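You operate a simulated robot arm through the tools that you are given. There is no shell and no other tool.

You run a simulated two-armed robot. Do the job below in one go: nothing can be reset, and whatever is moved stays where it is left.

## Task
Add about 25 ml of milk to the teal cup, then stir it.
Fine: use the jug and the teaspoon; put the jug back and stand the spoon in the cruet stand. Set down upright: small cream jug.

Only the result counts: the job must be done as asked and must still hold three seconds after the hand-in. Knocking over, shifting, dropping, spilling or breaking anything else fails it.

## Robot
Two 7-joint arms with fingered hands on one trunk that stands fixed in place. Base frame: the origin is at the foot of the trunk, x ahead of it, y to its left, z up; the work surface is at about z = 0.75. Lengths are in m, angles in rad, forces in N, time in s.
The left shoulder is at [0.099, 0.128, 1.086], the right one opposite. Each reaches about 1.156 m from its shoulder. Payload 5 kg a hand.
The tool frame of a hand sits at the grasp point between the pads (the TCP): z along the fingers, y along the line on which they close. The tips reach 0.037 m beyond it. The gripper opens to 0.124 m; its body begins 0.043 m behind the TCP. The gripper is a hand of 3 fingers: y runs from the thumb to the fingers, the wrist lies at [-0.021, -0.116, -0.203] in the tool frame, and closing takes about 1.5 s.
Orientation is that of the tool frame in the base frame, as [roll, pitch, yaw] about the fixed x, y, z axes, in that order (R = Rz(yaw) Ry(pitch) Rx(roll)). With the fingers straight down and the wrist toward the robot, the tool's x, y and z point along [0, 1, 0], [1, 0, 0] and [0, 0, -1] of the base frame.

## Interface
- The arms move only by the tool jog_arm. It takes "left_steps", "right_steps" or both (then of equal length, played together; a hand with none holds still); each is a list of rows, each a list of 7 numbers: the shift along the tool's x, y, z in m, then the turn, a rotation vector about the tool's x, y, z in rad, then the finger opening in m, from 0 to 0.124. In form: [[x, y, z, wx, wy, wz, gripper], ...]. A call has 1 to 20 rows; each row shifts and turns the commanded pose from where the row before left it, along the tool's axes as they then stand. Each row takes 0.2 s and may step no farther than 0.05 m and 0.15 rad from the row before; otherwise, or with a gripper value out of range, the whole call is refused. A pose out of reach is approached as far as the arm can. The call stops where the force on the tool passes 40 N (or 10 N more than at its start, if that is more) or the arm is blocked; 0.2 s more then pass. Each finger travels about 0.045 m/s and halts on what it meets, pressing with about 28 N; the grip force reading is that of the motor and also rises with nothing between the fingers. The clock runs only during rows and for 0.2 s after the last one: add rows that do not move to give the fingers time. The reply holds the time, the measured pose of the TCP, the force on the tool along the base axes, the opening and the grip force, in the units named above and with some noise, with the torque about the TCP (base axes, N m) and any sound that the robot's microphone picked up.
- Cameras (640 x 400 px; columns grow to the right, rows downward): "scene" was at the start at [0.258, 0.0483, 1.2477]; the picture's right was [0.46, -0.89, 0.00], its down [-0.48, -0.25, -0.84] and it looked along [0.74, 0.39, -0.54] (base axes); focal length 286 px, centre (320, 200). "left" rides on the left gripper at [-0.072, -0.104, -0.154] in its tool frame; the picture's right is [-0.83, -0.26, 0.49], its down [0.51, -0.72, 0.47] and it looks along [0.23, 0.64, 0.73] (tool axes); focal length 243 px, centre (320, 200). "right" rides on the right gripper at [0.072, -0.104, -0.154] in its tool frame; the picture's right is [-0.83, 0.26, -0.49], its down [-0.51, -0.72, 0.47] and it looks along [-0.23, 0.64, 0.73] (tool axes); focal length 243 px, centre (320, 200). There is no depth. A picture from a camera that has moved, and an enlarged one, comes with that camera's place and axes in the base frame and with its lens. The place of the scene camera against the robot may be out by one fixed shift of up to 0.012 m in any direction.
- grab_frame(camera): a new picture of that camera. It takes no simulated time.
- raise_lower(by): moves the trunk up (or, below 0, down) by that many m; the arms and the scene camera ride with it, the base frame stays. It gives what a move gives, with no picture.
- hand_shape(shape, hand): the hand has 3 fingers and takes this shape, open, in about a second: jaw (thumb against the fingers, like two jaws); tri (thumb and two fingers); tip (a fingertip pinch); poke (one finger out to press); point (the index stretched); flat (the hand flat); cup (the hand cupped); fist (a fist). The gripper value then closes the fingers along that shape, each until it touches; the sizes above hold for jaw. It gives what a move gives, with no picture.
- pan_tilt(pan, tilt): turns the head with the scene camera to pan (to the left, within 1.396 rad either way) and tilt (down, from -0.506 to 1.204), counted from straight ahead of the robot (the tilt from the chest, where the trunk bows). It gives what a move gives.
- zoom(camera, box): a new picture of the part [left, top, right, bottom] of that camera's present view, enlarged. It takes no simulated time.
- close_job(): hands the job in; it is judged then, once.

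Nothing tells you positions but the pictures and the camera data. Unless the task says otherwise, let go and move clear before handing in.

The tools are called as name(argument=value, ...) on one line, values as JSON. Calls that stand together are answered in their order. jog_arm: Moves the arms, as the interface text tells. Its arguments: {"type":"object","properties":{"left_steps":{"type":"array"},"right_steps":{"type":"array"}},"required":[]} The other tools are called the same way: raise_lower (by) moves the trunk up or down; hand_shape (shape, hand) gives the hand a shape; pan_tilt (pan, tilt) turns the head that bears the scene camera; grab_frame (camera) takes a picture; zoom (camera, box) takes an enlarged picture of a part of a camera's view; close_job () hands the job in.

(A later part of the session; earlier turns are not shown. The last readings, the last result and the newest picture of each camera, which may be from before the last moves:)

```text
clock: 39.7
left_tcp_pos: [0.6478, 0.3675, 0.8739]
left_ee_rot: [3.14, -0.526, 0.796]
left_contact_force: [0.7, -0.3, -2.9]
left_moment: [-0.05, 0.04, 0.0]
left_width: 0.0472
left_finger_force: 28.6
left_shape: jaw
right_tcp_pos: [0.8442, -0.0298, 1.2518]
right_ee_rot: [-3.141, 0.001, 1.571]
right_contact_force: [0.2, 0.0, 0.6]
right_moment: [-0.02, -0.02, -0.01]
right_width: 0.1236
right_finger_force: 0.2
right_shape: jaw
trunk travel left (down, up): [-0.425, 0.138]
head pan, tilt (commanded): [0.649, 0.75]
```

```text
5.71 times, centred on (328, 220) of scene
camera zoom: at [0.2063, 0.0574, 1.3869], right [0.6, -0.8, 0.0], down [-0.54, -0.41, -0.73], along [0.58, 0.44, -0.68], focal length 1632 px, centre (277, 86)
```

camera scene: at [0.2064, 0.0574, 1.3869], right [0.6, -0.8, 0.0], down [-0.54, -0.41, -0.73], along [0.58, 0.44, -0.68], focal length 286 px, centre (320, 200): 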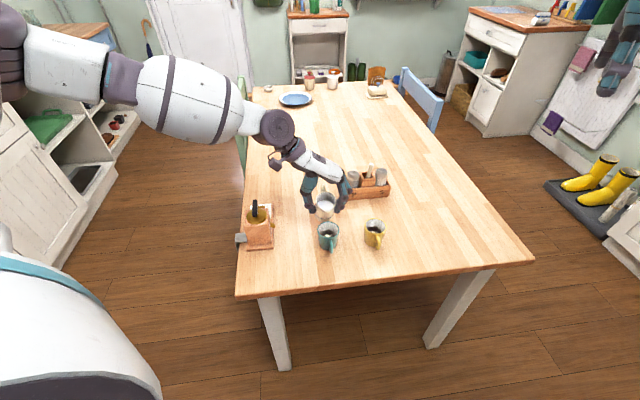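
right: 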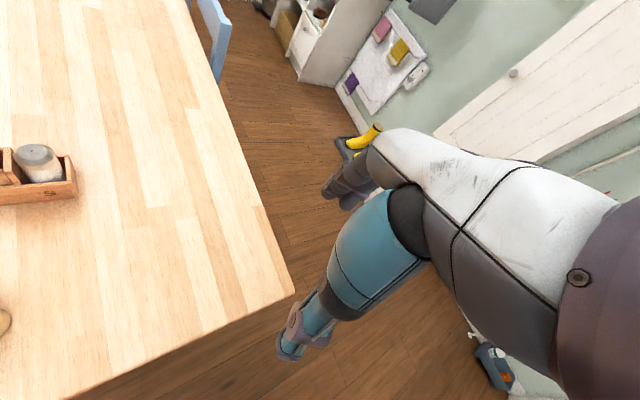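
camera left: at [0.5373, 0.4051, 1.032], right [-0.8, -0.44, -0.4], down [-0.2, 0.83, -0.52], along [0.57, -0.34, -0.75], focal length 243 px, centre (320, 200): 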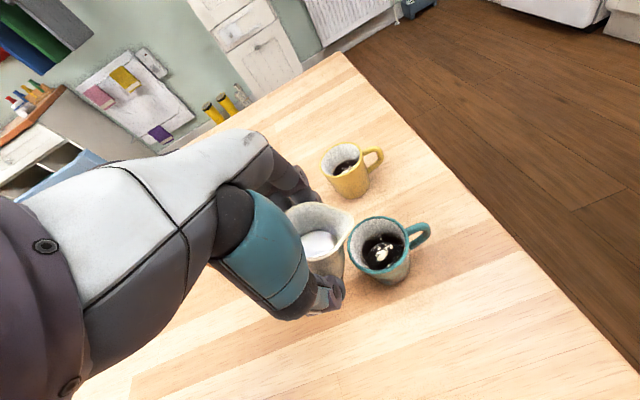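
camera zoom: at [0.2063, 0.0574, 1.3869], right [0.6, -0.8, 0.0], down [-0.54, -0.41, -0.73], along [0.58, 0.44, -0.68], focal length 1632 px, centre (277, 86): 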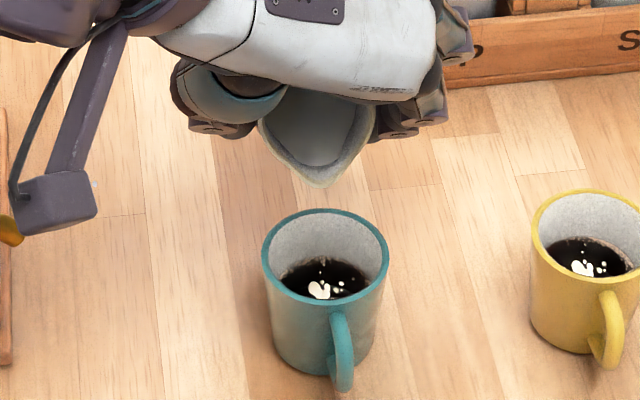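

60° and still no milk moving; geometry remains clear. Continuing.

jog_arm(left_steps=[[-0.0002, 0, -0.0015, 0, 0.035, 0, 0.0], [0, 0, 0, 0, 0, 0, 0.0]])

zoom(camera="scene", box=[300, 185, 355, 255])

jog_arm(left_steps=[[-0.0002, 0, -0.0015, 0, 0.035, 0, 0.0], [0, 0, 0, 0, 0, 0, 0.0]])

zoom(camera="scene", box=[300, 185, 355, 255])

```text
clock: 40.3
left_tcp_pos: [0.6481, 0.3694, 0.8746]
left_ee_rot: [-3.141, -0.563, 0.794]
left_contact_force: [0.6, -0.1, -1.8]
left_moment: [-0.01, 0.06, -0.03]
left_width: 0.0474
left_finger_force: 28.4
left_shape: jaw
right_tcp_pos: [0.8424, -0.0288, 1.2517]
right_ee_rot: [-3.141, 0.0, 1.57]
right_contact_force: [-0.2, 0.6, -0.3]
right_moment: [-0.03, -0.01, -0.01]
right_width: 0.1237
right_finger_force: 0.1
right_shape: jaw
trunk travel left (down, up): [-0.425, 0.138]
head pan, tilt (commanded): [0.649, 0.75]
```

```text
5.71 times, centred on (328, 220) of scene
camera zoom: at [0.2063, 0.0574, 1.3869], right [0.6, -0.8, 0.0], down [-0.54, -0.41, -0.73], along [0.58, 0.44, -0.68], focal length 1632 px, centre (277, 86)
```

zoom: 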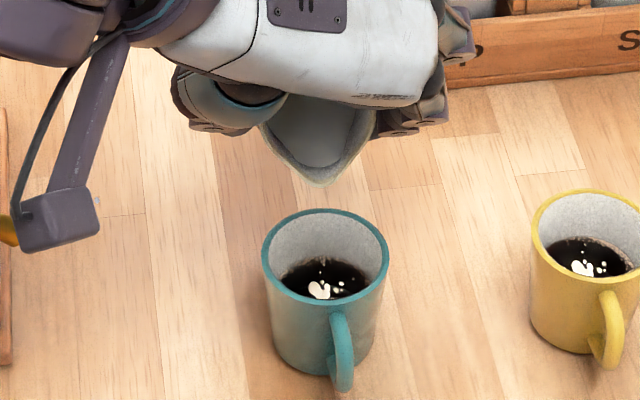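

```text
clock: 40.9
left_tcp_pos: [0.6481, 0.3671, 0.8754]
left_ee_rot: [3.142, -0.599, 0.793]
left_contact_force: [0.3, 0.2, -2.7]
left_moment: [-0.04, 0.07, 0.0]
left_width: 0.047
left_finger_force: 27.9
left_shape: jaw
right_tcp_pos: [0.8426, -0.0297, 1.2516]
right_ee_rot: [-3.141, -0.001, 1.571]
right_contact_force: [0.0, 0.0, -0.9]
right_moment: [-0.01, -0.02, 0.0]
right_width: 0.1236
right_finger_force: 0.1
right_shape: jaw
trunk travel left (down, up): [-0.425, 0.138]
head pan, tilt (commanded): [0.649, 0.75]
```

```text
5.71 times, centred on (328, 220) of scene
camera zoom: at [0.2062, 0.0574, 1.3869], right [0.6, -0.8, 0.0], down [-0.54, -0.41, -0.73], along [0.58, 0.44, -0.68], focal length 1632 px, centre (277, 86)
```

zoom: 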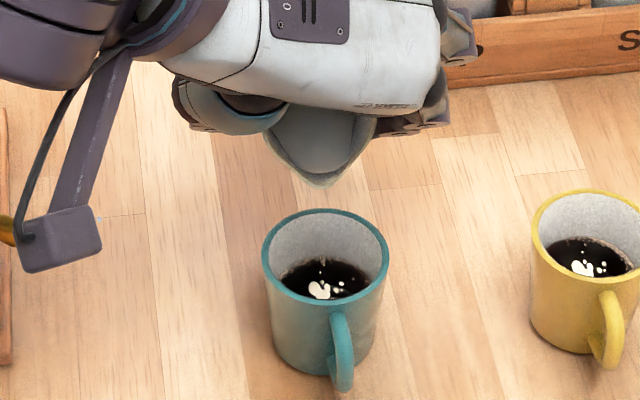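

64°; still waiting for flow. Continuing with the same small steps.

jog_arm(left_steps=[[-0.0002, 0, -0.0015, 0, 0.035, 0, 0.0], [0, 0, 0, 0, 0, 0, 0.0]])

zoom(camera="scene", box=[300, 185, 355, 255])

jog_arm(left_steps=[[-0.0002, 0, -0.0015, 0, 0.035, 0, 0.0], [0, 0, 0, 0, 0, 0, 0.0]])

zoom(camera="scene", box=[300, 185, 355, 255])

```text
clock: 41.5
left_tcp_pos: [0.6458, 0.3666, 0.8779]
left_ee_rot: [-3.141, -0.635, 0.794]
left_contact_force: [0.1, 0.4, -3.3]
left_moment: [-0.03, 0.04, 0.0]
left_width: 0.0474
left_finger_force: 28.0
left_shape: jaw
right_tcp_pos: [0.8438, -0.0292, 1.2525]
right_ee_rot: [-3.141, 0.0, 1.57]
right_contact_force: [-0.2, -0.7, -0.3]
right_moment: [-0.02, 0.0, -0.01]
right_width: 0.1235
right_finger_force: 0.1
right_shape: jaw
trunk travel left (down, up): [-0.425, 0.138]
head pan, tilt (commanded): [0.649, 0.75]
```

```text
5.71 times, centred on (328, 220) of scene
camera zoom: at [0.2062, 0.0575, 1.3869], right [0.6, -0.8, 0.0], down [-0.54, -0.41, -0.73], along [0.58, 0.44, -0.68], focal length 1632 px, centre (277, 86)
```

zoom: 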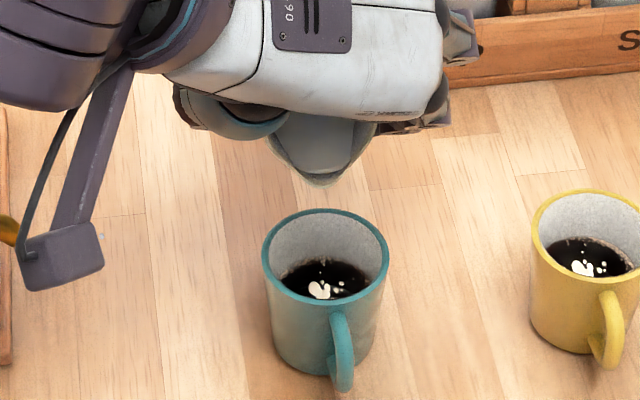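

```text
clock: 42.1
left_tcp_pos: [0.646, 0.3653, 0.8769]
left_ee_rot: [-3.141, -0.669, 0.794]
left_contact_force: [-0.6, -0.8, -3.3]
left_moment: [-0.05, 0.07, 0.02]
left_width: 0.0475
left_finger_force: 28.2
left_shape: jaw
right_tcp_pos: [0.8423, -0.03, 1.2519]
right_ee_rot: [3.14, 0.001, 1.57]
right_contact_force: [0.4, -0.3, 0.8]
right_moment: [-0.01, -0.02, 0.0]
right_width: 0.1237
right_finger_force: 0.0
right_shape: jaw
trunk travel left (down, up): [-0.425, 0.138]
head pan, tilt (commanded): [0.649, 0.75]
```

```text
5.71 times, centred on (328, 220) of scene
camera zoom: at [0.2062, 0.0575, 1.3869], right [0.6, -0.8, 0.0], down [-0.54, -0.41, -0.73], along [0.58, 0.44, -0.68], focal length 1632 px, centre (277, 86)
```

zoom: 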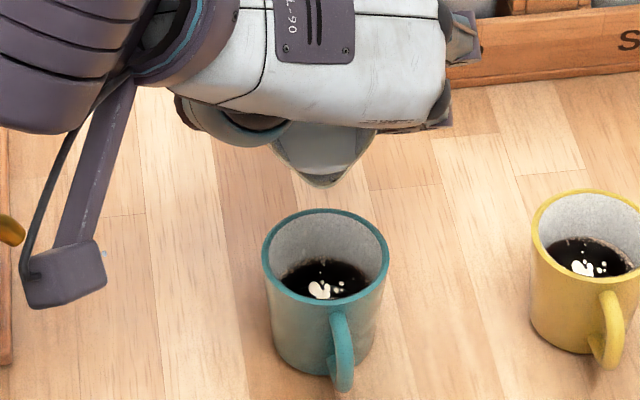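

68° without flow. I'll keep going in the same small steps, watching the cup level and for any stream.

jog_arm(left_steps=[[-0.0002, 0, -0.0015, 0, 0.035, 0, 0.0], [0, 0, 0, 0, 0, 0, 0.0]])

zoom(camera="scene", box=[300, 185, 355, 255])

jog_arm(left_steps=[[-0.0002, 0, -0.0015, 0, 0.035, 0, 0.0], [0, 0, 0, 0, 0, 0, 0.0]])

zoom(camera="scene", box=[300, 185, 355, 255])

grab_frame(camera="left")

```text
clock: 42.7
left_tcp_pos: [0.6447, 0.3624, 0.8792]
left_ee_rot: [-3.14, -0.704, 0.793]
left_contact_force: [-0.4, 0.5, -2.3]
left_moment: [-0.07, 0.08, 0.0]
left_width: 0.0472
left_finger_force: 27.8
left_shape: jaw
right_tcp_pos: [0.8423, -0.0297, 1.2522]
right_ee_rot: [3.141, 0.0, 1.572]
right_contact_force: [0.0, 0.6, 0.2]
right_moment: [0.01, 0.0, 0.04]
right_width: 0.1237
right_finger_force: 0.2
right_shape: jaw
trunk travel left (down, up): [-0.425, 0.138]
head pan, tilt (commanded): [0.649, 0.75]
```

```text
5.71 times, centred on (328, 220) of scene
camera zoom: at [0.2062, 0.0575, 1.3869], right [0.6, -0.8, 0.0], down [-0.54, -0.41, -0.73], along [0.58, 0.44, -0.68], focal length 1632 px, centre (277, 86)
```

zoom: 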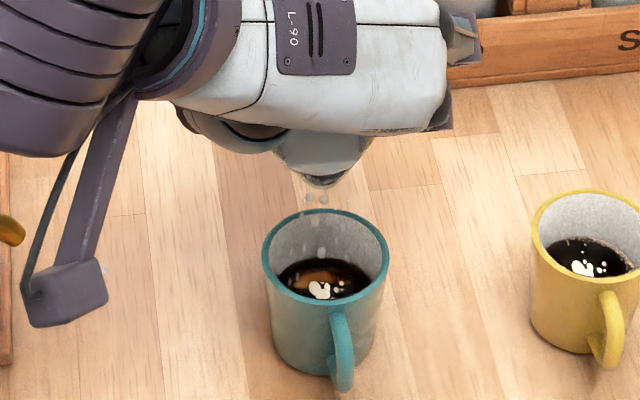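

```text
clock: 43.3
left_tcp_pos: [0.6442, 0.3628, 0.88]
left_ee_rot: [3.14, -0.739, 0.796]
left_contact_force: [1.9, 0.4, -3.2]
left_moment: [-0.05, 0.06, 0.04]
left_width: 0.0471
left_finger_force: 27.5
left_shape: jaw
right_tcp_pos: [0.8424, -0.0297, 1.2519]
right_ee_rot: [3.141, -0.001, 1.571]
right_contact_force: [0.1, 0.5, 1.0]
right_moment: [0.01, -0.01, -0.02]
right_width: 0.1238
right_finger_force: 0.0
right_shape: jaw
trunk travel left (down, up): [-0.425, 0.138]
head pan, tilt (commanded): [0.649, 0.75]
```

```text
5.71 times, centred on (328, 220) of scene
camera zoom: at [0.2062, 0.0574, 1.3869], right [0.6, -0.8, 0.0], down [-0.54, -0.41, -0.73], along [0.58, 0.44, -0.68], focal length 1632 px, centre (277, 86)
```

zoom: 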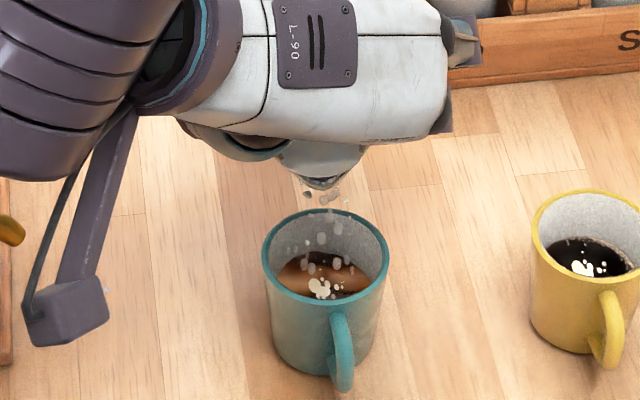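

```text
taken
camera left: at [0.4594, 0.3242, 0.944], right [-0.38, -0.02, -0.92], down [-0.03, 1.0, -0.01], along [0.92, 0.02, -0.39], focal length 243 px, centre (320, 200)
```

left: 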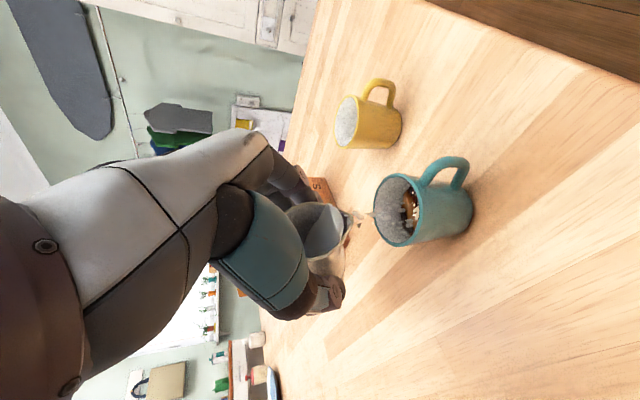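

Milk began to flow at about 70–72° and is falling into the teal cup. I'll hold the tilt and look closely at the level.

zoom(camera="scene", box=[305, 205, 350, 255])

jog_arm(left_steps=[[0, 0, 0, 0, 0, 0, 0.0]])

zoom(camera="scene", box=[305, 205, 350, 255])

```text
8.00 times, centred on (328, 230) of scene
camera zoom: at [0.2062, 0.0574, 1.3869], right [0.6, -0.8, 0.0], down [-0.54, -0.41, -0.73], along [0.58, 0.44, -0.68], focal length 2285 px, centre (260, -40)
```

zoom: 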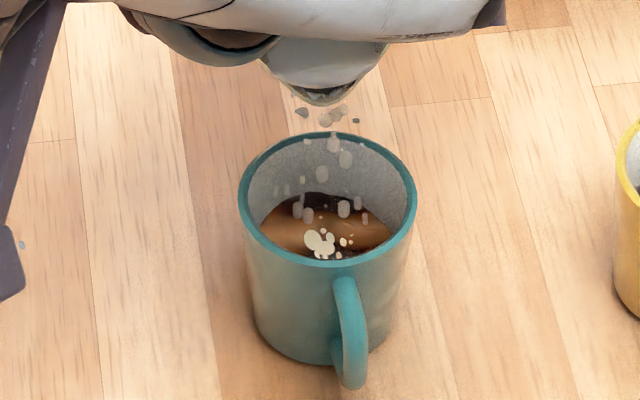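

```text
clock: 43.7
left_tcp_pos: [0.6436, 0.363, 0.8788]
left_ee_rot: [3.141, -0.737, 0.795]
left_contact_force: [-0.1, -1.0, -2.0]
left_moment: [-0.07, 0.04, 0.0]
left_width: 0.047
left_finger_force: 28.2
left_shape: jaw
right_tcp_pos: [0.8429, -0.0291, 1.2529]
right_ee_rot: [-3.141, 0.0, 1.57]
right_contact_force: [0.0, 0.0, 0.1]
right_moment: [-0.01, 0.0, -0.03]
right_width: 0.1241
right_finger_force: 0.1
right_shape: jaw
trunk travel left (down, up): [-0.425, 0.138]
head pan, tilt (commanded): [0.649, 0.75]
```

```text
8.00 times, centred on (328, 230) of scene
camera zoom: at [0.2062, 0.0573, 1.3869], right [0.6, -0.8, 0.0], down [-0.54, -0.41, -0.73], along [0.58, 0.44, -0.68], focal length 2285 px, centre (260, -40)
```

zoom: 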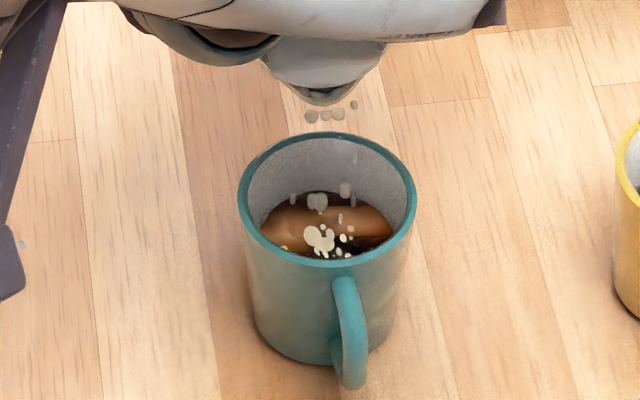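

The level has risen a little (roughly a quarter of what is needed) and the flow is thinning. I'll add another small tilt and keep watching.

jog_arm(left_steps=[[-0.0002, 0, -0.0013, 0, 0.03, 0, 0.0], [0, 0, 0, 0, 0, 0, 0.0]])

zoom(camera="scene", box=[305, 205, 350, 255])

jog_arm(left_steps=[[0, 0, 0, 0, 0, 0, 0.0]])

zoom(camera="scene", box=[305, 205, 350, 255])

```text
clock: 44.3
left_tcp_pos: [0.6418, 0.3619, 0.8787]
left_ee_rot: [3.141, -0.768, 0.795]
left_contact_force: [-0.2, -0.3, -2.1]
left_moment: [-0.08, 0.06, 0.0]
left_width: 0.0474
left_finger_force: 28.1
left_shape: jaw
right_tcp_pos: [0.8436, -0.0302, 1.2532]
right_ee_rot: [3.141, 0.002, 1.571]
right_contact_force: [-0.2, 0.0, 0.6]
right_moment: [0.01, 0.01, -0.01]
right_width: 0.1236
right_finger_force: 0.1
right_shape: jaw
trunk travel left (down, up): [-0.425, 0.138]
head pan, tilt (commanded): [0.649, 0.75]
```

```text
8.00 times, centred on (328, 230) of scene
camera zoom: at [0.2062, 0.0574, 1.3869], right [0.6, -0.8, 0.0], down [-0.54, -0.41, -0.73], along [0.58, 0.44, -0.68], focal length 2285 px, centre (260, -40)
```

zoom: 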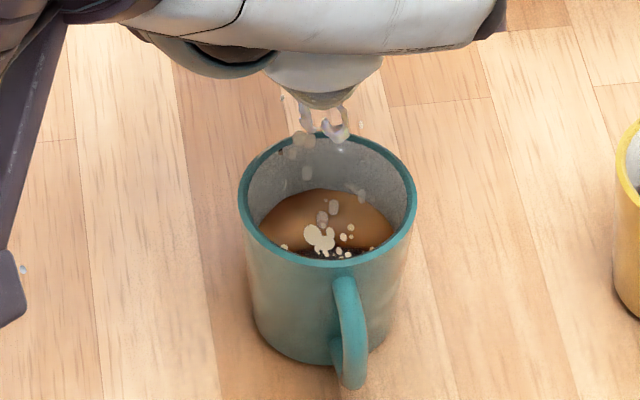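

```text
clock: 44.7
left_tcp_pos: [0.6431, 0.3615, 0.8791]
left_ee_rot: [3.138, -0.769, 0.796]
left_contact_force: [0.5, -0.4, -2.3]
left_moment: [-0.07, 0.05, -0.02]
left_width: 0.0473
left_finger_force: 28.1
left_shape: jaw
right_tcp_pos: [0.8433, -0.03, 1.2523]
right_ee_rot: [3.14, 0.001, 1.57]
right_contact_force: [-0.4, -0.3, 1.1]
right_moment: [0.01, -0.05, 0.0]
right_width: 0.1234
right_finger_force: 0.1
right_shape: jaw
trunk travel left (down, up): [-0.425, 0.138]
head pan, tilt (commanded): [0.649, 0.75]
```

```text
8.00 times, centred on (328, 230) of scene
camera zoom: at [0.2062, 0.0573, 1.3869], right [0.6, -0.8, 0.0], down [-0.54, -0.41, -0.73], along [0.58, 0.44, -0.68], focal length 2285 px, centre (260, -40)
```

zoom: 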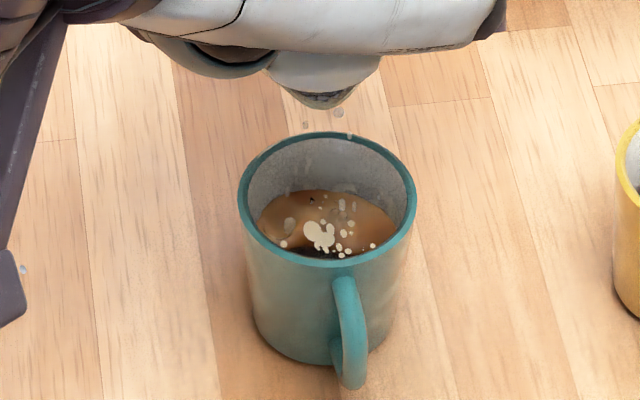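

About 9–10 ml by the level change so far, all landing inside the cup. I'll add two more small tilt increments with pauses.

jog_arm(left_steps=[[-0.0002, 0, -0.0013, 0, 0.03, 0, 0.0], [0, 0, 0, 0, 0, 0, 0.0], [0, 0, 0, 0, 0, 0, 0.0]])

zoom(camera="scene", box=[305, 205, 350, 255])

jog_arm(left_steps=[[0, 0, 0, 0, 0, 0, 0.0], [0, 0, 0, 0, 0, 0, 0.0]])

zoom(camera="scene", box=[305, 205, 350, 255])

```text
clock: 45.5
left_tcp_pos: [0.6422, 0.3618, 0.8791]
left_ee_rot: [3.139, -0.798, 0.796]
left_contact_force: [0.1, -0.3, -2.6]
left_moment: [-0.05, 0.06, 0.02]
left_width: 0.0474
left_finger_force: 28.6
left_shape: jaw
right_tcp_pos: [0.8433, -0.0288, 1.2507]
right_ee_rot: [3.141, 0.0, 1.57]
right_contact_force: [-0.2, 0.3, 0.4]
right_moment: [0.0, -0.03, 0.0]
right_width: 0.1238
right_finger_force: 0.0
right_shape: jaw
trunk travel left (down, up): [-0.425, 0.138]
head pan, tilt (commanded): [0.649, 0.75]
```

```text
8.00 times, centred on (328, 230) of scene
camera zoom: at [0.2062, 0.0573, 1.3869], right [0.6, -0.8, 0.0], down [-0.54, -0.41, -0.73], along [0.58, 0.44, -0.68], focal length 2285 px, centre (260, -40)
```

zoom: 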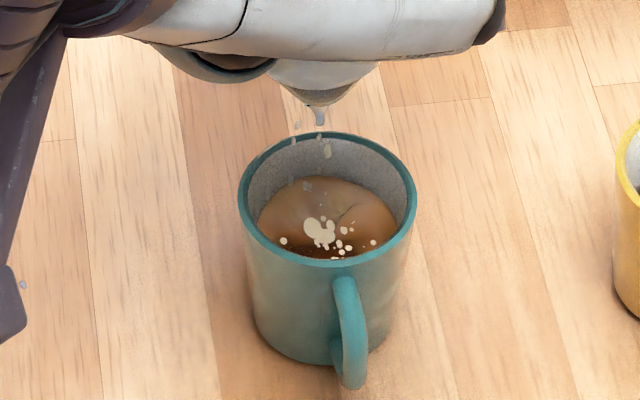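

```text
clock: 46.1
left_tcp_pos: [0.6425, 0.3624, 0.8812]
left_ee_rot: [-3.14, -0.798, 0.792]
left_contact_force: [0.0, 0.1, -2.5]
left_moment: [-0.03, 0.06, 0.0]
left_width: 0.0472
left_finger_force: 28.0
left_shape: jaw
right_tcp_pos: [0.8432, -0.0301, 1.2524]
right_ee_rot: [3.141, 0.0, 1.57]
right_contact_force: [-0.4, -0.3, -0.6]
right_moment: [0.01, 0.03, 0.01]
right_width: 0.1234
right_finger_force: 0.0
right_shape: jaw
trunk travel left (down, up): [-0.425, 0.138]
head pan, tilt (commanded): [0.649, 0.75]
```

```text
8.00 times, centred on (328, 230) of scene
camera zoom: at [0.2062, 0.0573, 1.3869], right [0.6, -0.8, 0.0], down [-0.54, -0.41, -0.73], along [0.58, 0.44, -0.68], focal length 2285 px, centre (260, -40)
```

zoom: 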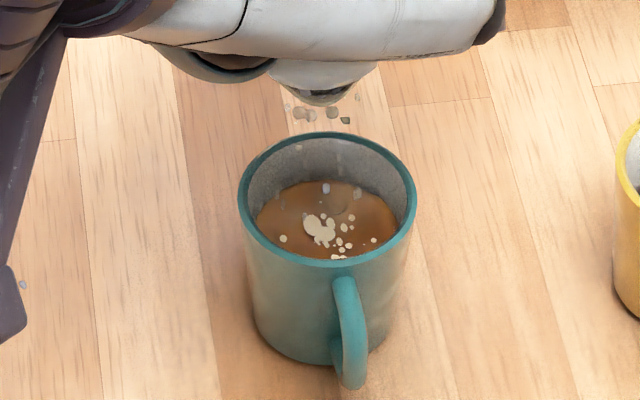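

The level is now up by roughly 8 mm, which I estimate as about 13 ml. The flow is dripping; I'll hold a second and re-measure.

jog_arm(left_steps=[[0, 0, 0, 0, 0, 0, 0.0], [0, 0, 0, 0, 0, 0, 0.0], [0, 0, 0, 0, 0, 0, 0.0]])

zoom(camera="scene", box=[305, 205, 350, 255])

zoom(camera="left", box=[330, 130, 500, 270])

```text
clock: 46.9
left_tcp_pos: [0.6417, 0.3637, 0.8806]
left_ee_rot: [3.141, -0.797, 0.795]
left_contact_force: [-0.1, 0.2, -2.3]
left_moment: [-0.03, 0.04, 0.0]
left_width: 0.0471
left_finger_force: 28.0
left_shape: jaw
right_tcp_pos: [0.843, -0.0291, 1.2523]
right_ee_rot: [-3.141, 0.0, 1.57]
right_contact_force: [-0.1, 0.3, 0.4]
right_moment: [-0.01, -0.01, -0.01]
right_width: 0.1237
right_finger_force: 0.1
right_shape: jaw
trunk travel left (down, up): [-0.425, 0.138]
head pan, tilt (commanded): [0.649, 0.75]
```

```text
8.00 times, centred on (328, 230) of scene
camera zoom: at [0.2062, 0.0573, 1.3869], right [0.6, -0.8, 0.0], down [-0.54, -0.41, -0.73], along [0.58, 0.44, -0.68], focal length 2285 px, centre (260, -40)
```

zoom: 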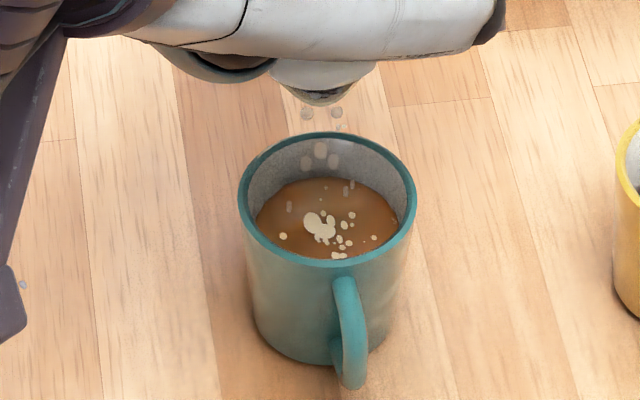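

```text
2.86 times, centred on (415, 200) of left
camera zoom: at [0.4554, 0.3209, 0.9358], right [-0.35, 0.02, -0.94], down [-0.03, 1.0, 0.03], along [0.94, 0.04, -0.34], focal length 693 px, centre (49, 200)
```

zoom: 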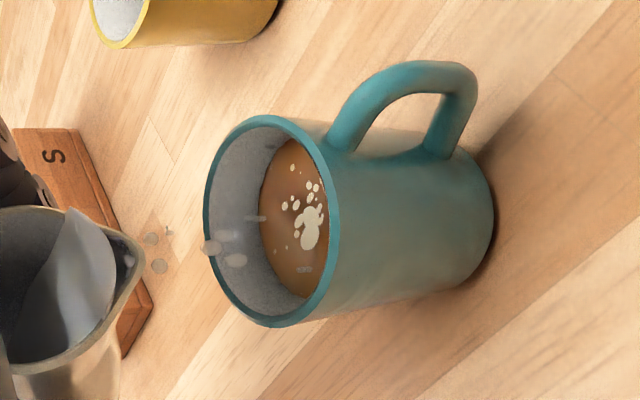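

Flow continues as a steady drip at this tilt and everything lands in the cup. I'll keep holding and measuring.

jog_arm(left_steps=[[0, 0, 0, 0, 0, 0, 0.0], [0, 0, 0, 0, 0, 0, 0.0], [0, 0, 0, 0, 0, 0, 0.0], [0, 0, 0, 0, 0, 0, 0.0]])

zoom(camera="scene", box=[305, 205, 350, 255])

jog_arm(left_steps=[[0, 0, 0, 0, 0, 0, 0.0], [0, 0, 0, 0, 0, 0, 0.0], [0, 0, 0, 0, 0, 0, 0.0], [0, 0, 0, 0, 0, 0, 0.0]])

zoom(camera="scene", box=[305, 205, 350, 255])

```text
clock: 47.9
left_tcp_pos: [0.6423, 0.3623, 0.8812]
left_ee_rot: [3.14, -0.797, 0.792]
left_contact_force: [-0.2, -0.4, -1.5]
left_moment: [-0.07, 0.01, 0.01]
left_width: 0.0471
left_finger_force: 28.3
left_shape: jaw
right_tcp_pos: [0.8424, -0.0293, 1.2532]
right_ee_rot: [-3.141, 0.001, 1.571]
right_contact_force: [0.4, -0.8, -0.5]
right_moment: [-0.01, -0.01, 0.02]
right_width: 0.1236
right_finger_force: 0.0
right_shape: jaw
trunk travel left (down, up): [-0.425, 0.138]
head pan, tilt (commanded): [0.649, 0.75]
```

```text
8.00 times, centred on (328, 230) of scene
camera zoom: at [0.2062, 0.0573, 1.3869], right [0.6, -0.8, 0.0], down [-0.54, -0.41, -0.73], along [0.58, 0.44, -0.68], focal length 2285 px, centre (260, -40)
```

zoom: 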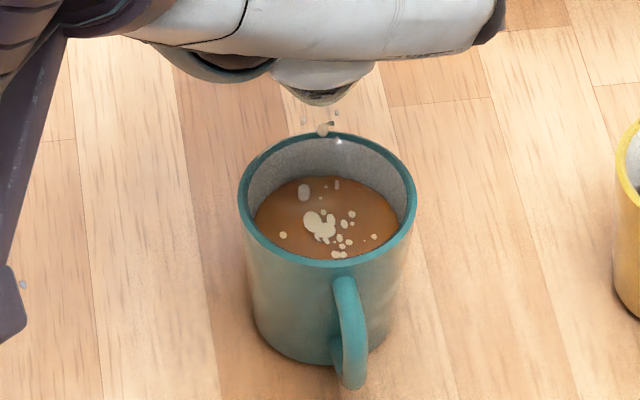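

```text
clock: 48.9
left_tcp_pos: [0.6424, 0.3628, 0.8804]
left_ee_rot: [3.142, -0.799, 0.794]
left_contact_force: [0.3, -0.1, -2.4]
left_moment: [-0.07, 0.07, 0.0]
left_width: 0.0474
left_finger_force: 28.1
left_shape: jaw
right_tcp_pos: [0.8431, -0.0273, 1.2515]
right_ee_rot: [3.14, 0.001, 1.57]
right_contact_force: [0.5, -0.2, 0.5]
right_moment: [-0.01, 0.02, 0.0]
right_width: 0.1237
right_finger_force: 0.1
right_shape: jaw
trunk travel left (down, up): [-0.425, 0.138]
head pan, tilt (commanded): [0.649, 0.75]
```

```text
8.00 times, centred on (328, 230) of scene
camera zoom: at [0.2062, 0.0573, 1.3869], right [0.6, -0.8, 0.0], down [-0.54, -0.41, -0.73], along [0.58, 0.44, -0.68], focal length 2285 px, centre (260, -40)
```

zoom: 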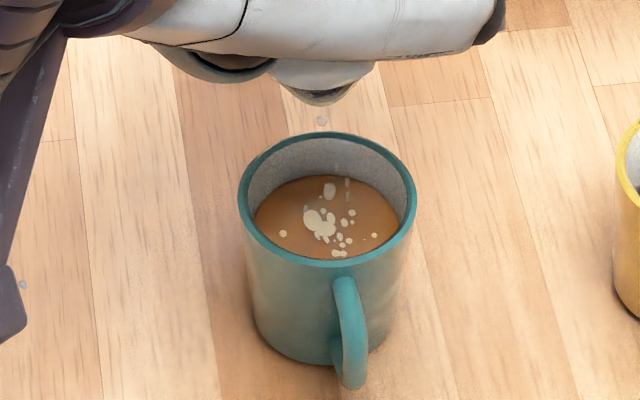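

The level is now about 10 mm above where it began (my estimate is about 17 ml) and the drip is fading. One more small tilt.

jog_arm(left_steps=[[-0.0002, 0, -0.0011, 0, 0.025, 0, 0.0], [0, 0, 0, 0, 0, 0, 0.0], [0, 0, 0, 0, 0, 0, 0.0], [0, 0, 0, 0, 0, 0, 0.0]])

zoom(camera="scene", box=[305, 205, 350, 255])

jog_arm(left_steps=[[0, 0, 0, 0, 0, 0, 0.0], [0, 0, 0, 0, 0, 0, 0.0], [0, 0, 0, 0, 0, 0, 0.0]])

zoom(camera="scene", box=[305, 205, 350, 255])

```text
clock: 49.9
left_tcp_pos: [0.6417, 0.3616, 0.88]
left_ee_rot: [-3.141, -0.823, 0.793]
left_contact_force: [1.4, -0.1, -2.8]
left_moment: [-0.06, 0.05, 0.02]
left_width: 0.0472
left_finger_force: 28.0
left_shape: jaw
right_tcp_pos: [0.8438, -0.029, 1.2526]
right_ee_rot: [3.142, 0.0, 1.572]
right_contact_force: [0.3, 0.3, 0.2]
right_moment: [0.0, 0.02, 0.0]
right_width: 0.1236
right_finger_force: 0.1
right_shape: jaw
trunk travel left (down, up): [-0.425, 0.138]
head pan, tilt (commanded): [0.649, 0.75]
```

```text
8.00 times, centred on (328, 230) of scene
camera zoom: at [0.2062, 0.0573, 1.3869], right [0.6, -0.8, 0.0], down [-0.54, -0.41, -0.73], along [0.58, 0.44, -0.68], focal length 2285 px, centre (260, -40)
```

zoom: 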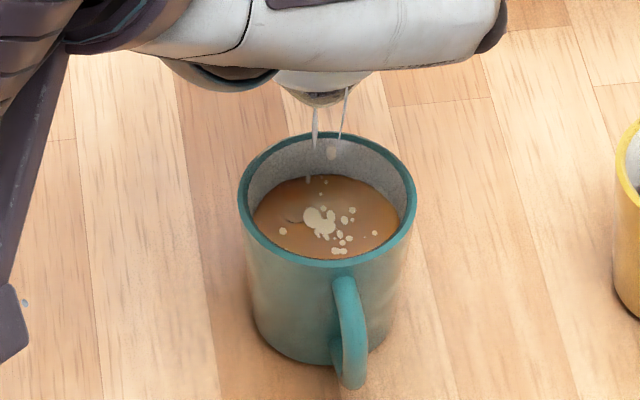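

```text
clock: 50.7
left_tcp_pos: [0.6413, 0.362, 0.881]
left_ee_rot: [-3.141, -0.823, 0.795]
left_contact_force: [0.1, -0.8, -2.0]
left_moment: [-0.04, 0.07, -0.01]
left_width: 0.0473
left_finger_force: 27.2
left_shape: jaw
right_tcp_pos: [0.8434, -0.0293, 1.2524]
right_ee_rot: [3.141, -0.001, 1.57]
right_contact_force: [-0.9, -0.9, -0.3]
right_moment: [0.0, 0.01, 0.02]
right_width: 0.1235
right_finger_force: 0.1
right_shape: jaw
trunk travel left (down, up): [-0.425, 0.138]
head pan, tilt (commanded): [0.649, 0.75]
```

```text
8.00 times, centred on (328, 230) of scene
camera zoom: at [0.2062, 0.0573, 1.3869], right [0.6, -0.8, 0.0], down [-0.54, -0.41, -0.73], along [0.58, 0.44, -0.68], focal length 2285 px, centre (260, -40)
```

zoom: 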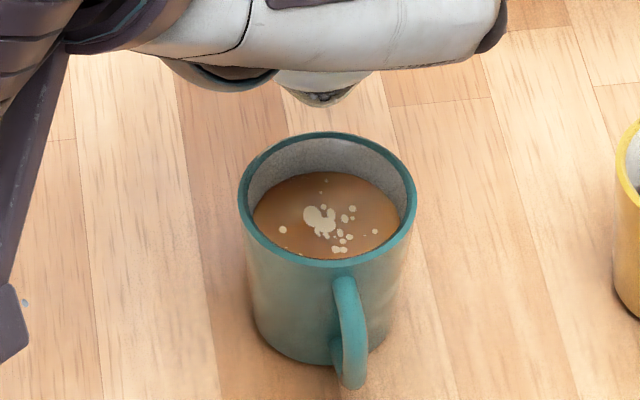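

The flow has stopped at this tilt. I'll measure the level at higher zoom before deciding on more.

zoom(camera="scene", box=[314, 215, 344, 245])

zoom(camera="left", box=[330, 130, 500, 270])

zoom(camera="scene", box=[360, 210, 390, 240])

```text
13.33 times, centred on (329, 230) of scene
camera zoom: at [0.2062, 0.0573, 1.3869], right [0.6, -0.8, 0.0], down [-0.54, -0.41, -0.73], along [0.58, 0.44, -0.68], focal length 3808 px, centre (200, -200)
```

zoom: 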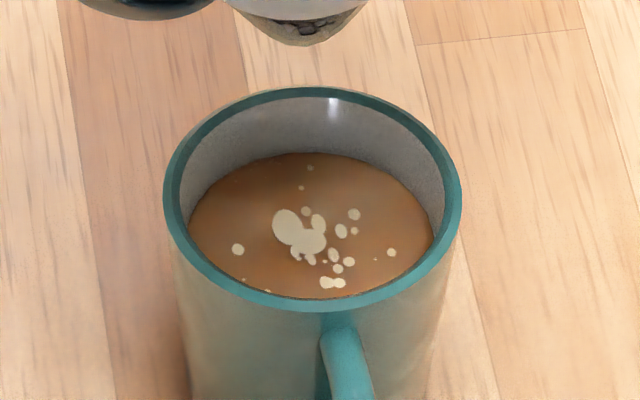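

```text
2.86 times, centred on (415, 200) of left
camera zoom: at [0.4533, 0.3187, 0.9327], right [-0.33, 0.04, -0.94], down [-0.03, 1.0, 0.05], along [0.94, 0.05, -0.33], focal length 693 px, centre (49, 200)
```

zoom: 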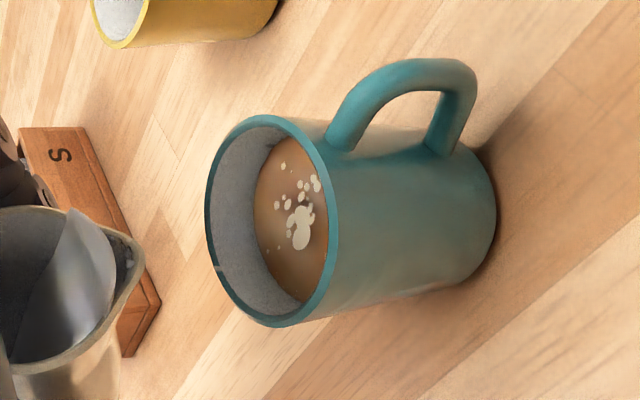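

```text
13.33 times, centred on (375, 225) of scene
camera zoom: at [0.2062, 0.0573, 1.3869], right [0.6, -0.8, 0.0], down [-0.54, -0.41, -0.73], along [0.58, 0.44, -0.68], focal length 3808 px, centre (-413, -133)
```

zoom: 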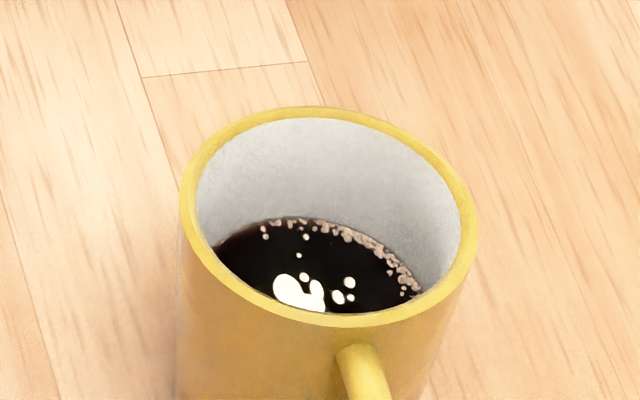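

By careful geometry the level has risen about 13 mm in a ~24.6 mm radius bore, i.e. about 25 ml, and the flow has stopped. I'll tilt the jug back upright over the cup, rising as I go so its body stays clear of the rim.

jog_arm(left_steps=[[0.00013, 0, 0.00453, 0, -0.1036, 0, 0.0], [0.00013, 0, 0.00453, 0, -0.1036, 0, 0.0], [0.00013, 0, 0.00453, 0, -0.1036, 0, 0.0], [0.0099, 0, -0.0129, 0, -0.1036, 0, 0.0], [0.0081, 0, -0.0138, 0, -0.1036, 0, 0.0], [0.0061, 0, -0.0146, 0, -0.1036, 0, 0.0], [0.0041, 0, -0.0151, 0, -0.1036, 0, 0.0], [0.0021, 0, -0.0154, 0, -0.1036, 0, 0.0], [0.0, 0, -0.0155, 0, -0.1036, 0, 0.0], [0.00013, 0, 0.00453, 0, -0.1036, 0, 0.0], [0.00013, 0, 0.00453, 0, -0.1036, 0, 0.0], [0.00013, 0, 0.00453, 0, -0.1036, 0, 0.0], [0.00013, 0, 0.00453, 0, -0.1036, 0, 0.0], [0, 0, 0, 0, 0, 0, 0.0], [0, 0, 0, 0, 0, 0, 0.0]])

zoom(camera="scene", box=[265, 150, 395, 265])

zoom(camera="scene", box=[314, 215, 344, 245])

grab_frame(camera="left")

```text
clock: 53.9
left_tcp_pos: [0.6521, 0.3694, 0.9499]
left_ee_rot: [3.141, 0.525, 0.792]
left_contact_force: [-0.7, -0.6, -1.7]
left_moment: [0.02, -0.02, 0.02]
left_width: 0.0467
left_finger_force: 28.2
left_shape: jaw
right_tcp_pos: [0.8437, -0.0285, 1.2514]
right_ee_rot: [3.14, 0.001, 1.571]
right_contact_force: [-0.1, -0.3, 0.3]
right_moment: [-0.05, 0.0, -0.03]
right_width: 0.1235
right_finger_force: 0.0
right_shape: jaw
trunk travel left (down, up): [-0.425, 0.138]
head pan, tilt (commanded): [0.649, 0.75]
```

```text
3.48 times, centred on (330, 208) of scene
camera zoom: at [0.2059, 0.0571, 1.387], right [0.6, -0.8, 0.0], down [-0.54, -0.41, -0.73], along [0.58, 0.44, -0.68], focal length 993 px, centre (285, 174)
```

zoom: 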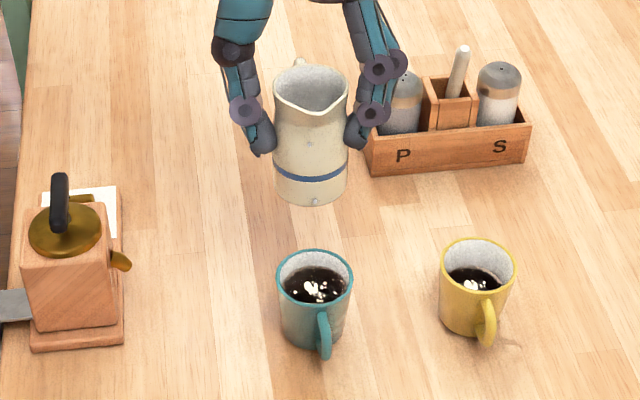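

```text
13.33 times, centred on (329, 230) of scene
camera zoom: at [0.2059, 0.0571, 1.387], right [0.6, -0.8, 0.0], down [-0.54, -0.41, -0.73], along [0.58, 0.44, -0.68], focal length 3808 px, centre (200, -200)
```

zoom: 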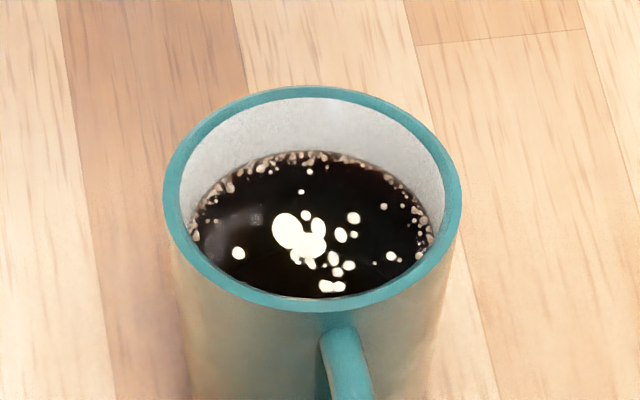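

```text
taken
camera left: at [0.5873, 0.4529, 1.1181], right [-0.86, -0.5, -0.01], down [-0.37, 0.65, -0.66], along [0.34, -0.57, -0.75], focal length 243 px, centre (320, 200)
```

left: 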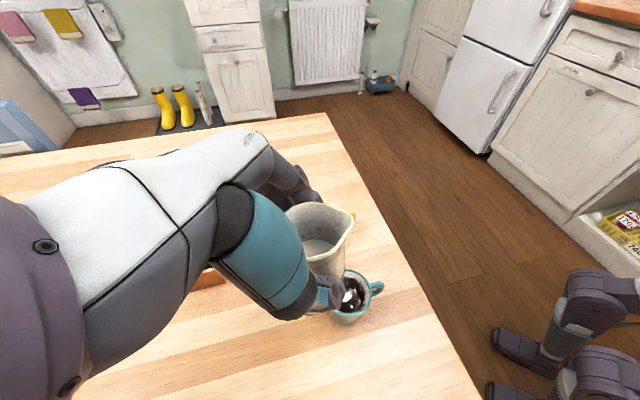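

The jug is upright again and the cup's level is clearly higher. I see a couple of specks on the jug's front and a faint mark near the yellow cup, so I'll zoom in on those.

zoom(camera="scene", box=[310, 160, 345, 215])

zoom(camera="scene", box=[355, 210, 405, 270])

zoom(camera="left", box=[270, 190, 400, 330])

```text
7.27 times, centred on (328, 188) of scene
camera zoom: at [0.2059, 0.0571, 1.387], right [0.6, -0.8, 0.0], down [-0.54, -0.41, -0.73], along [0.58, 0.44, -0.68], focal length 2077 px, centre (266, 291)
```

zoom: 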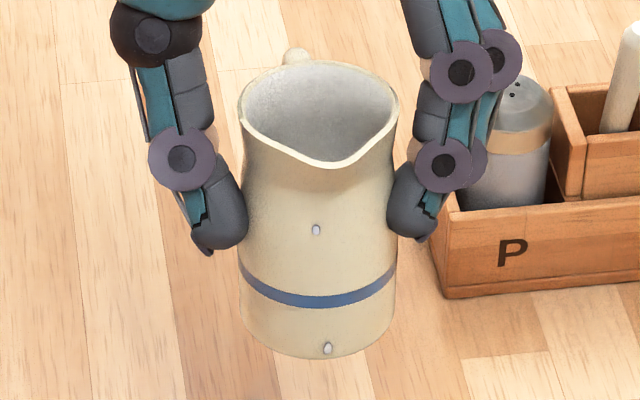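

```text
6.67 times, centred on (380, 240) of scene
camera zoom: at [0.2059, 0.0571, 1.387], right [0.6, -0.8, 0.0], down [-0.54, -0.41, -0.73], along [0.58, 0.44, -0.68], focal length 1904 px, centre (-80, -67)
```

zoom: 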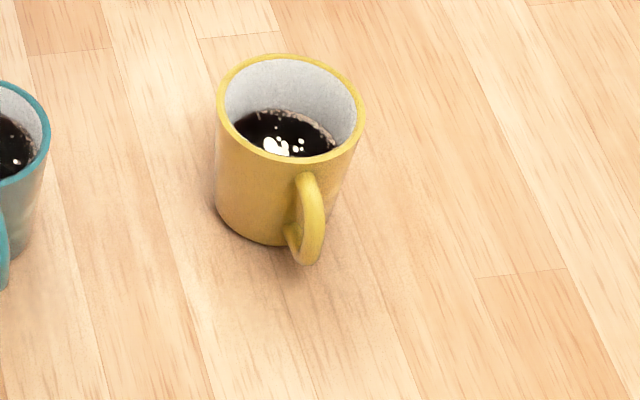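

```text
2.86 times, centred on (335, 260) of left
camera zoom: at [0.5873, 0.4529, 1.1181], right [-0.86, -0.5, -0.01], down [-0.37, 0.65, -0.66], along [0.34, -0.57, -0.75], focal length 693 px, centre (277, 29)
```

zoom: 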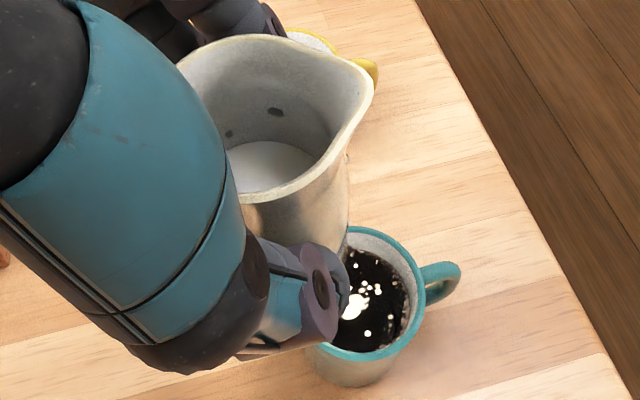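

Two tiny drops show in front of the jug; the yellow-cup mark was only shading. I'll wait over the cup to see whether those drops are falling or clinging.

jog_arm(left_steps=[[0, 0, 0, 0, 0, 0, 0.0], [0, 0, 0, 0, 0, 0, 0.0]])

zoom(camera="scene", box=[305, 160, 350, 255])

zoom(camera="scene", box=[310, 160, 345, 215])

```text
clock: 54.5
left_tcp_pos: [0.6529, 0.3692, 0.9484]
left_ee_rot: [-3.141, 0.526, 0.795]
left_contact_force: [-0.9, -0.4, -3.4]
left_moment: [0.01, 0.04, 0.0]
left_width: 0.0469
left_finger_force: 28.4
left_shape: jaw
right_tcp_pos: [0.843, -0.0297, 1.2522]
right_ee_rot: [3.141, 0.001, 1.57]
right_contact_force: [-0.5, 0.1, 0.0]
right_moment: [0.02, 0.02, 0.0]
right_width: 0.1238
right_finger_force: 0.1
right_shape: jaw
trunk travel left (down, up): [-0.425, 0.138]
head pan, tilt (commanded): [0.649, 0.75]
```

```text
4.21 times, centred on (328, 208) of scene
camera zoom: at [0.2062, 0.0573, 1.3869], right [0.6, -0.8, 0.0], down [-0.54, -0.41, -0.73], along [0.58, 0.44, -0.68], focal length 1202 px, centre (288, 168)
```

zoom: 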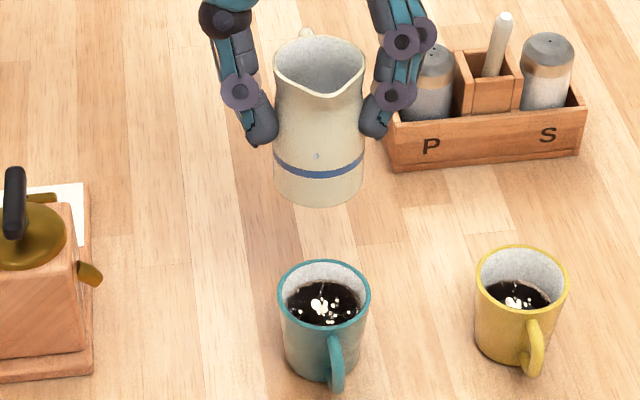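

```text
7.27 times, centred on (328, 188) of scene
camera zoom: at [0.2062, 0.0573, 1.3869], right [0.6, -0.8, 0.0], down [-0.54, -0.41, -0.73], along [0.58, 0.44, -0.68], focal length 2077 px, centre (266, 291)
```

zoom: 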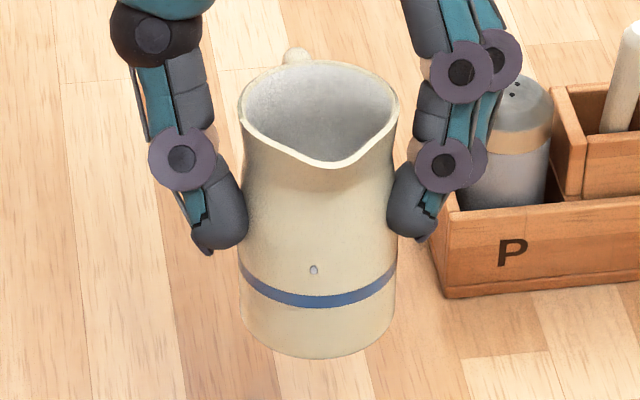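

The drops are sliding down the jug's front and the first one has already fallen, directly above the cup. I'll keep waiting here until the last one drops into the cup.

jog_arm(left_steps=[[0, 0, 0, 0, 0, 0, 0.0], [0, 0, 0, 0, 0, 0, 0.0], [0, 0, 0, 0, 0, 0, 0.0], [0, 0, 0, 0, 0, 0, 0.0], [0, 0, 0, 0, 0, 0, 0.0]])

zoom(camera="scene", box=[310, 160, 345, 215])

jog_arm(left_steps=[[0, 0, 0, 0, 0, 0, 0.0], [0, 0, 0, 0, 0, 0, 0.0], [0, 0, 0, 0, 0, 0, 0.0], [0, 0, 0, 0, 0, 0, 0.0], [0, 0, 0, 0, 0, 0, 0.0]])

zoom(camera="scene", box=[310, 160, 345, 215])

zoom(camera="scene", box=[300, 200, 360, 260])

zoom(camera="left", box=[270, 190, 400, 330])

```text
clock: 55.7
left_tcp_pos: [0.652, 0.3699, 0.9488]
left_ee_rot: [3.141, 0.524, 0.794]
left_contact_force: [0.4, 0.0, -2.7]
left_moment: [0.03, -0.01, -0.01]
left_width: 0.047
left_finger_force: 28.2
left_shape: jaw
right_tcp_pos: [0.842, -0.0294, 1.2513]
right_ee_rot: [-3.142, 0.0, 1.571]
right_contact_force: [0.4, -0.4, -0.6]
right_moment: [0.0, -0.01, -0.02]
right_width: 0.1237
right_finger_force: 0.2
right_shape: jaw
trunk travel left (down, up): [-0.425, 0.138]
head pan, tilt (commanded): [0.649, 0.75]
```

```text
7.27 times, centred on (328, 188) of scene
camera zoom: at [0.2062, 0.0573, 1.3869], right [0.6, -0.8, 0.0], down [-0.54, -0.41, -0.73], along [0.58, 0.44, -0.68], focal length 2077 px, centre (266, 291)
```

zoom: 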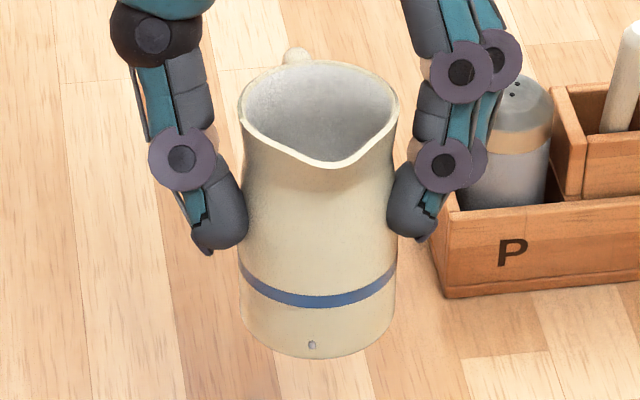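

```text
clock: 56.9
left_tcp_pos: [0.6523, 0.3698, 0.9473]
left_ee_rot: [-3.142, 0.527, 0.793]
left_contact_force: [-0.2, 0.1, -2.6]
left_moment: [-0.01, 0.0, 0.01]
left_width: 0.0469
left_finger_force: 28.1
left_shape: jaw
right_tcp_pos: [0.8433, -0.029, 1.2529]
right_ee_rot: [-3.14, -0.001, 1.571]
right_contact_force: [-0.5, 0.0, 1.4]
right_moment: [0.03, -0.04, 0.03]
right_width: 0.1236
right_finger_force: 0.1
right_shape: jaw
trunk travel left (down, up): [-0.425, 0.138]
head pan, tilt (commanded): [0.649, 0.75]
```

```text
7.27 times, centred on (328, 188) of scene
camera zoom: at [0.2062, 0.0573, 1.3869], right [0.6, -0.8, 0.0], down [-0.54, -0.41, -0.73], along [0.58, 0.44, -0.68], focal length 2077 px, centre (266, 291)
```

zoom: 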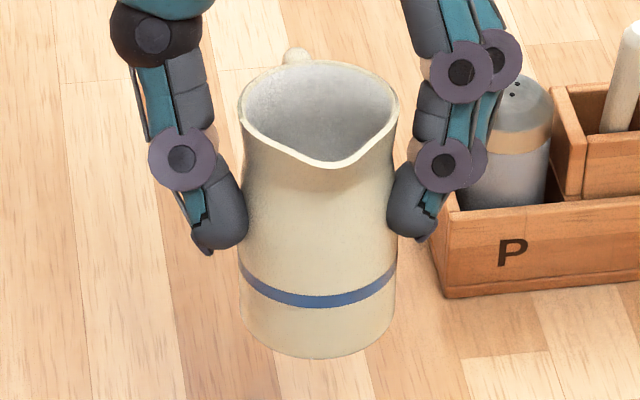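

```text
6.67 times, centred on (330, 230) of scene
camera zoom: at [0.2062, 0.0573, 1.3869], right [0.6, -0.8, 0.0], down [-0.54, -0.41, -0.73], along [0.58, 0.44, -0.68], focal length 1904 px, centre (253, 0)
```

zoom: 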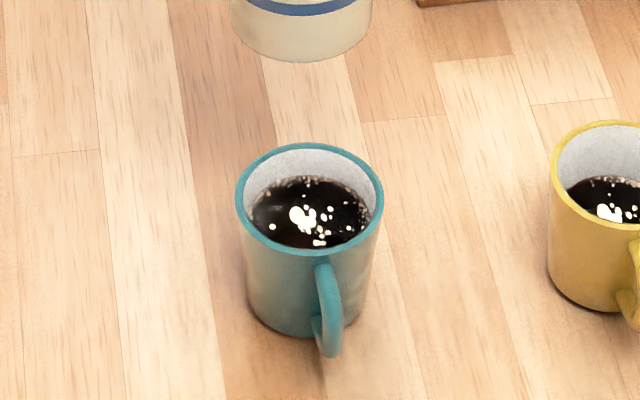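

```text
2.86 times, centred on (335, 260) of left
camera zoom: at [0.5875, 0.453, 1.1179], right [-0.86, -0.5, -0.01], down [-0.37, 0.65, -0.66], along [0.34, -0.57, -0.75], focal length 693 px, centre (277, 29)
```

zoom: 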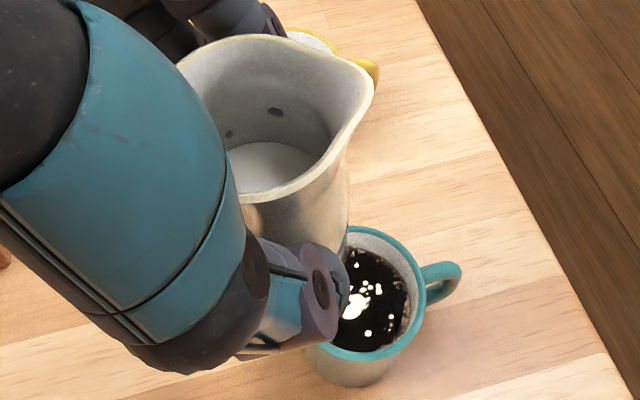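

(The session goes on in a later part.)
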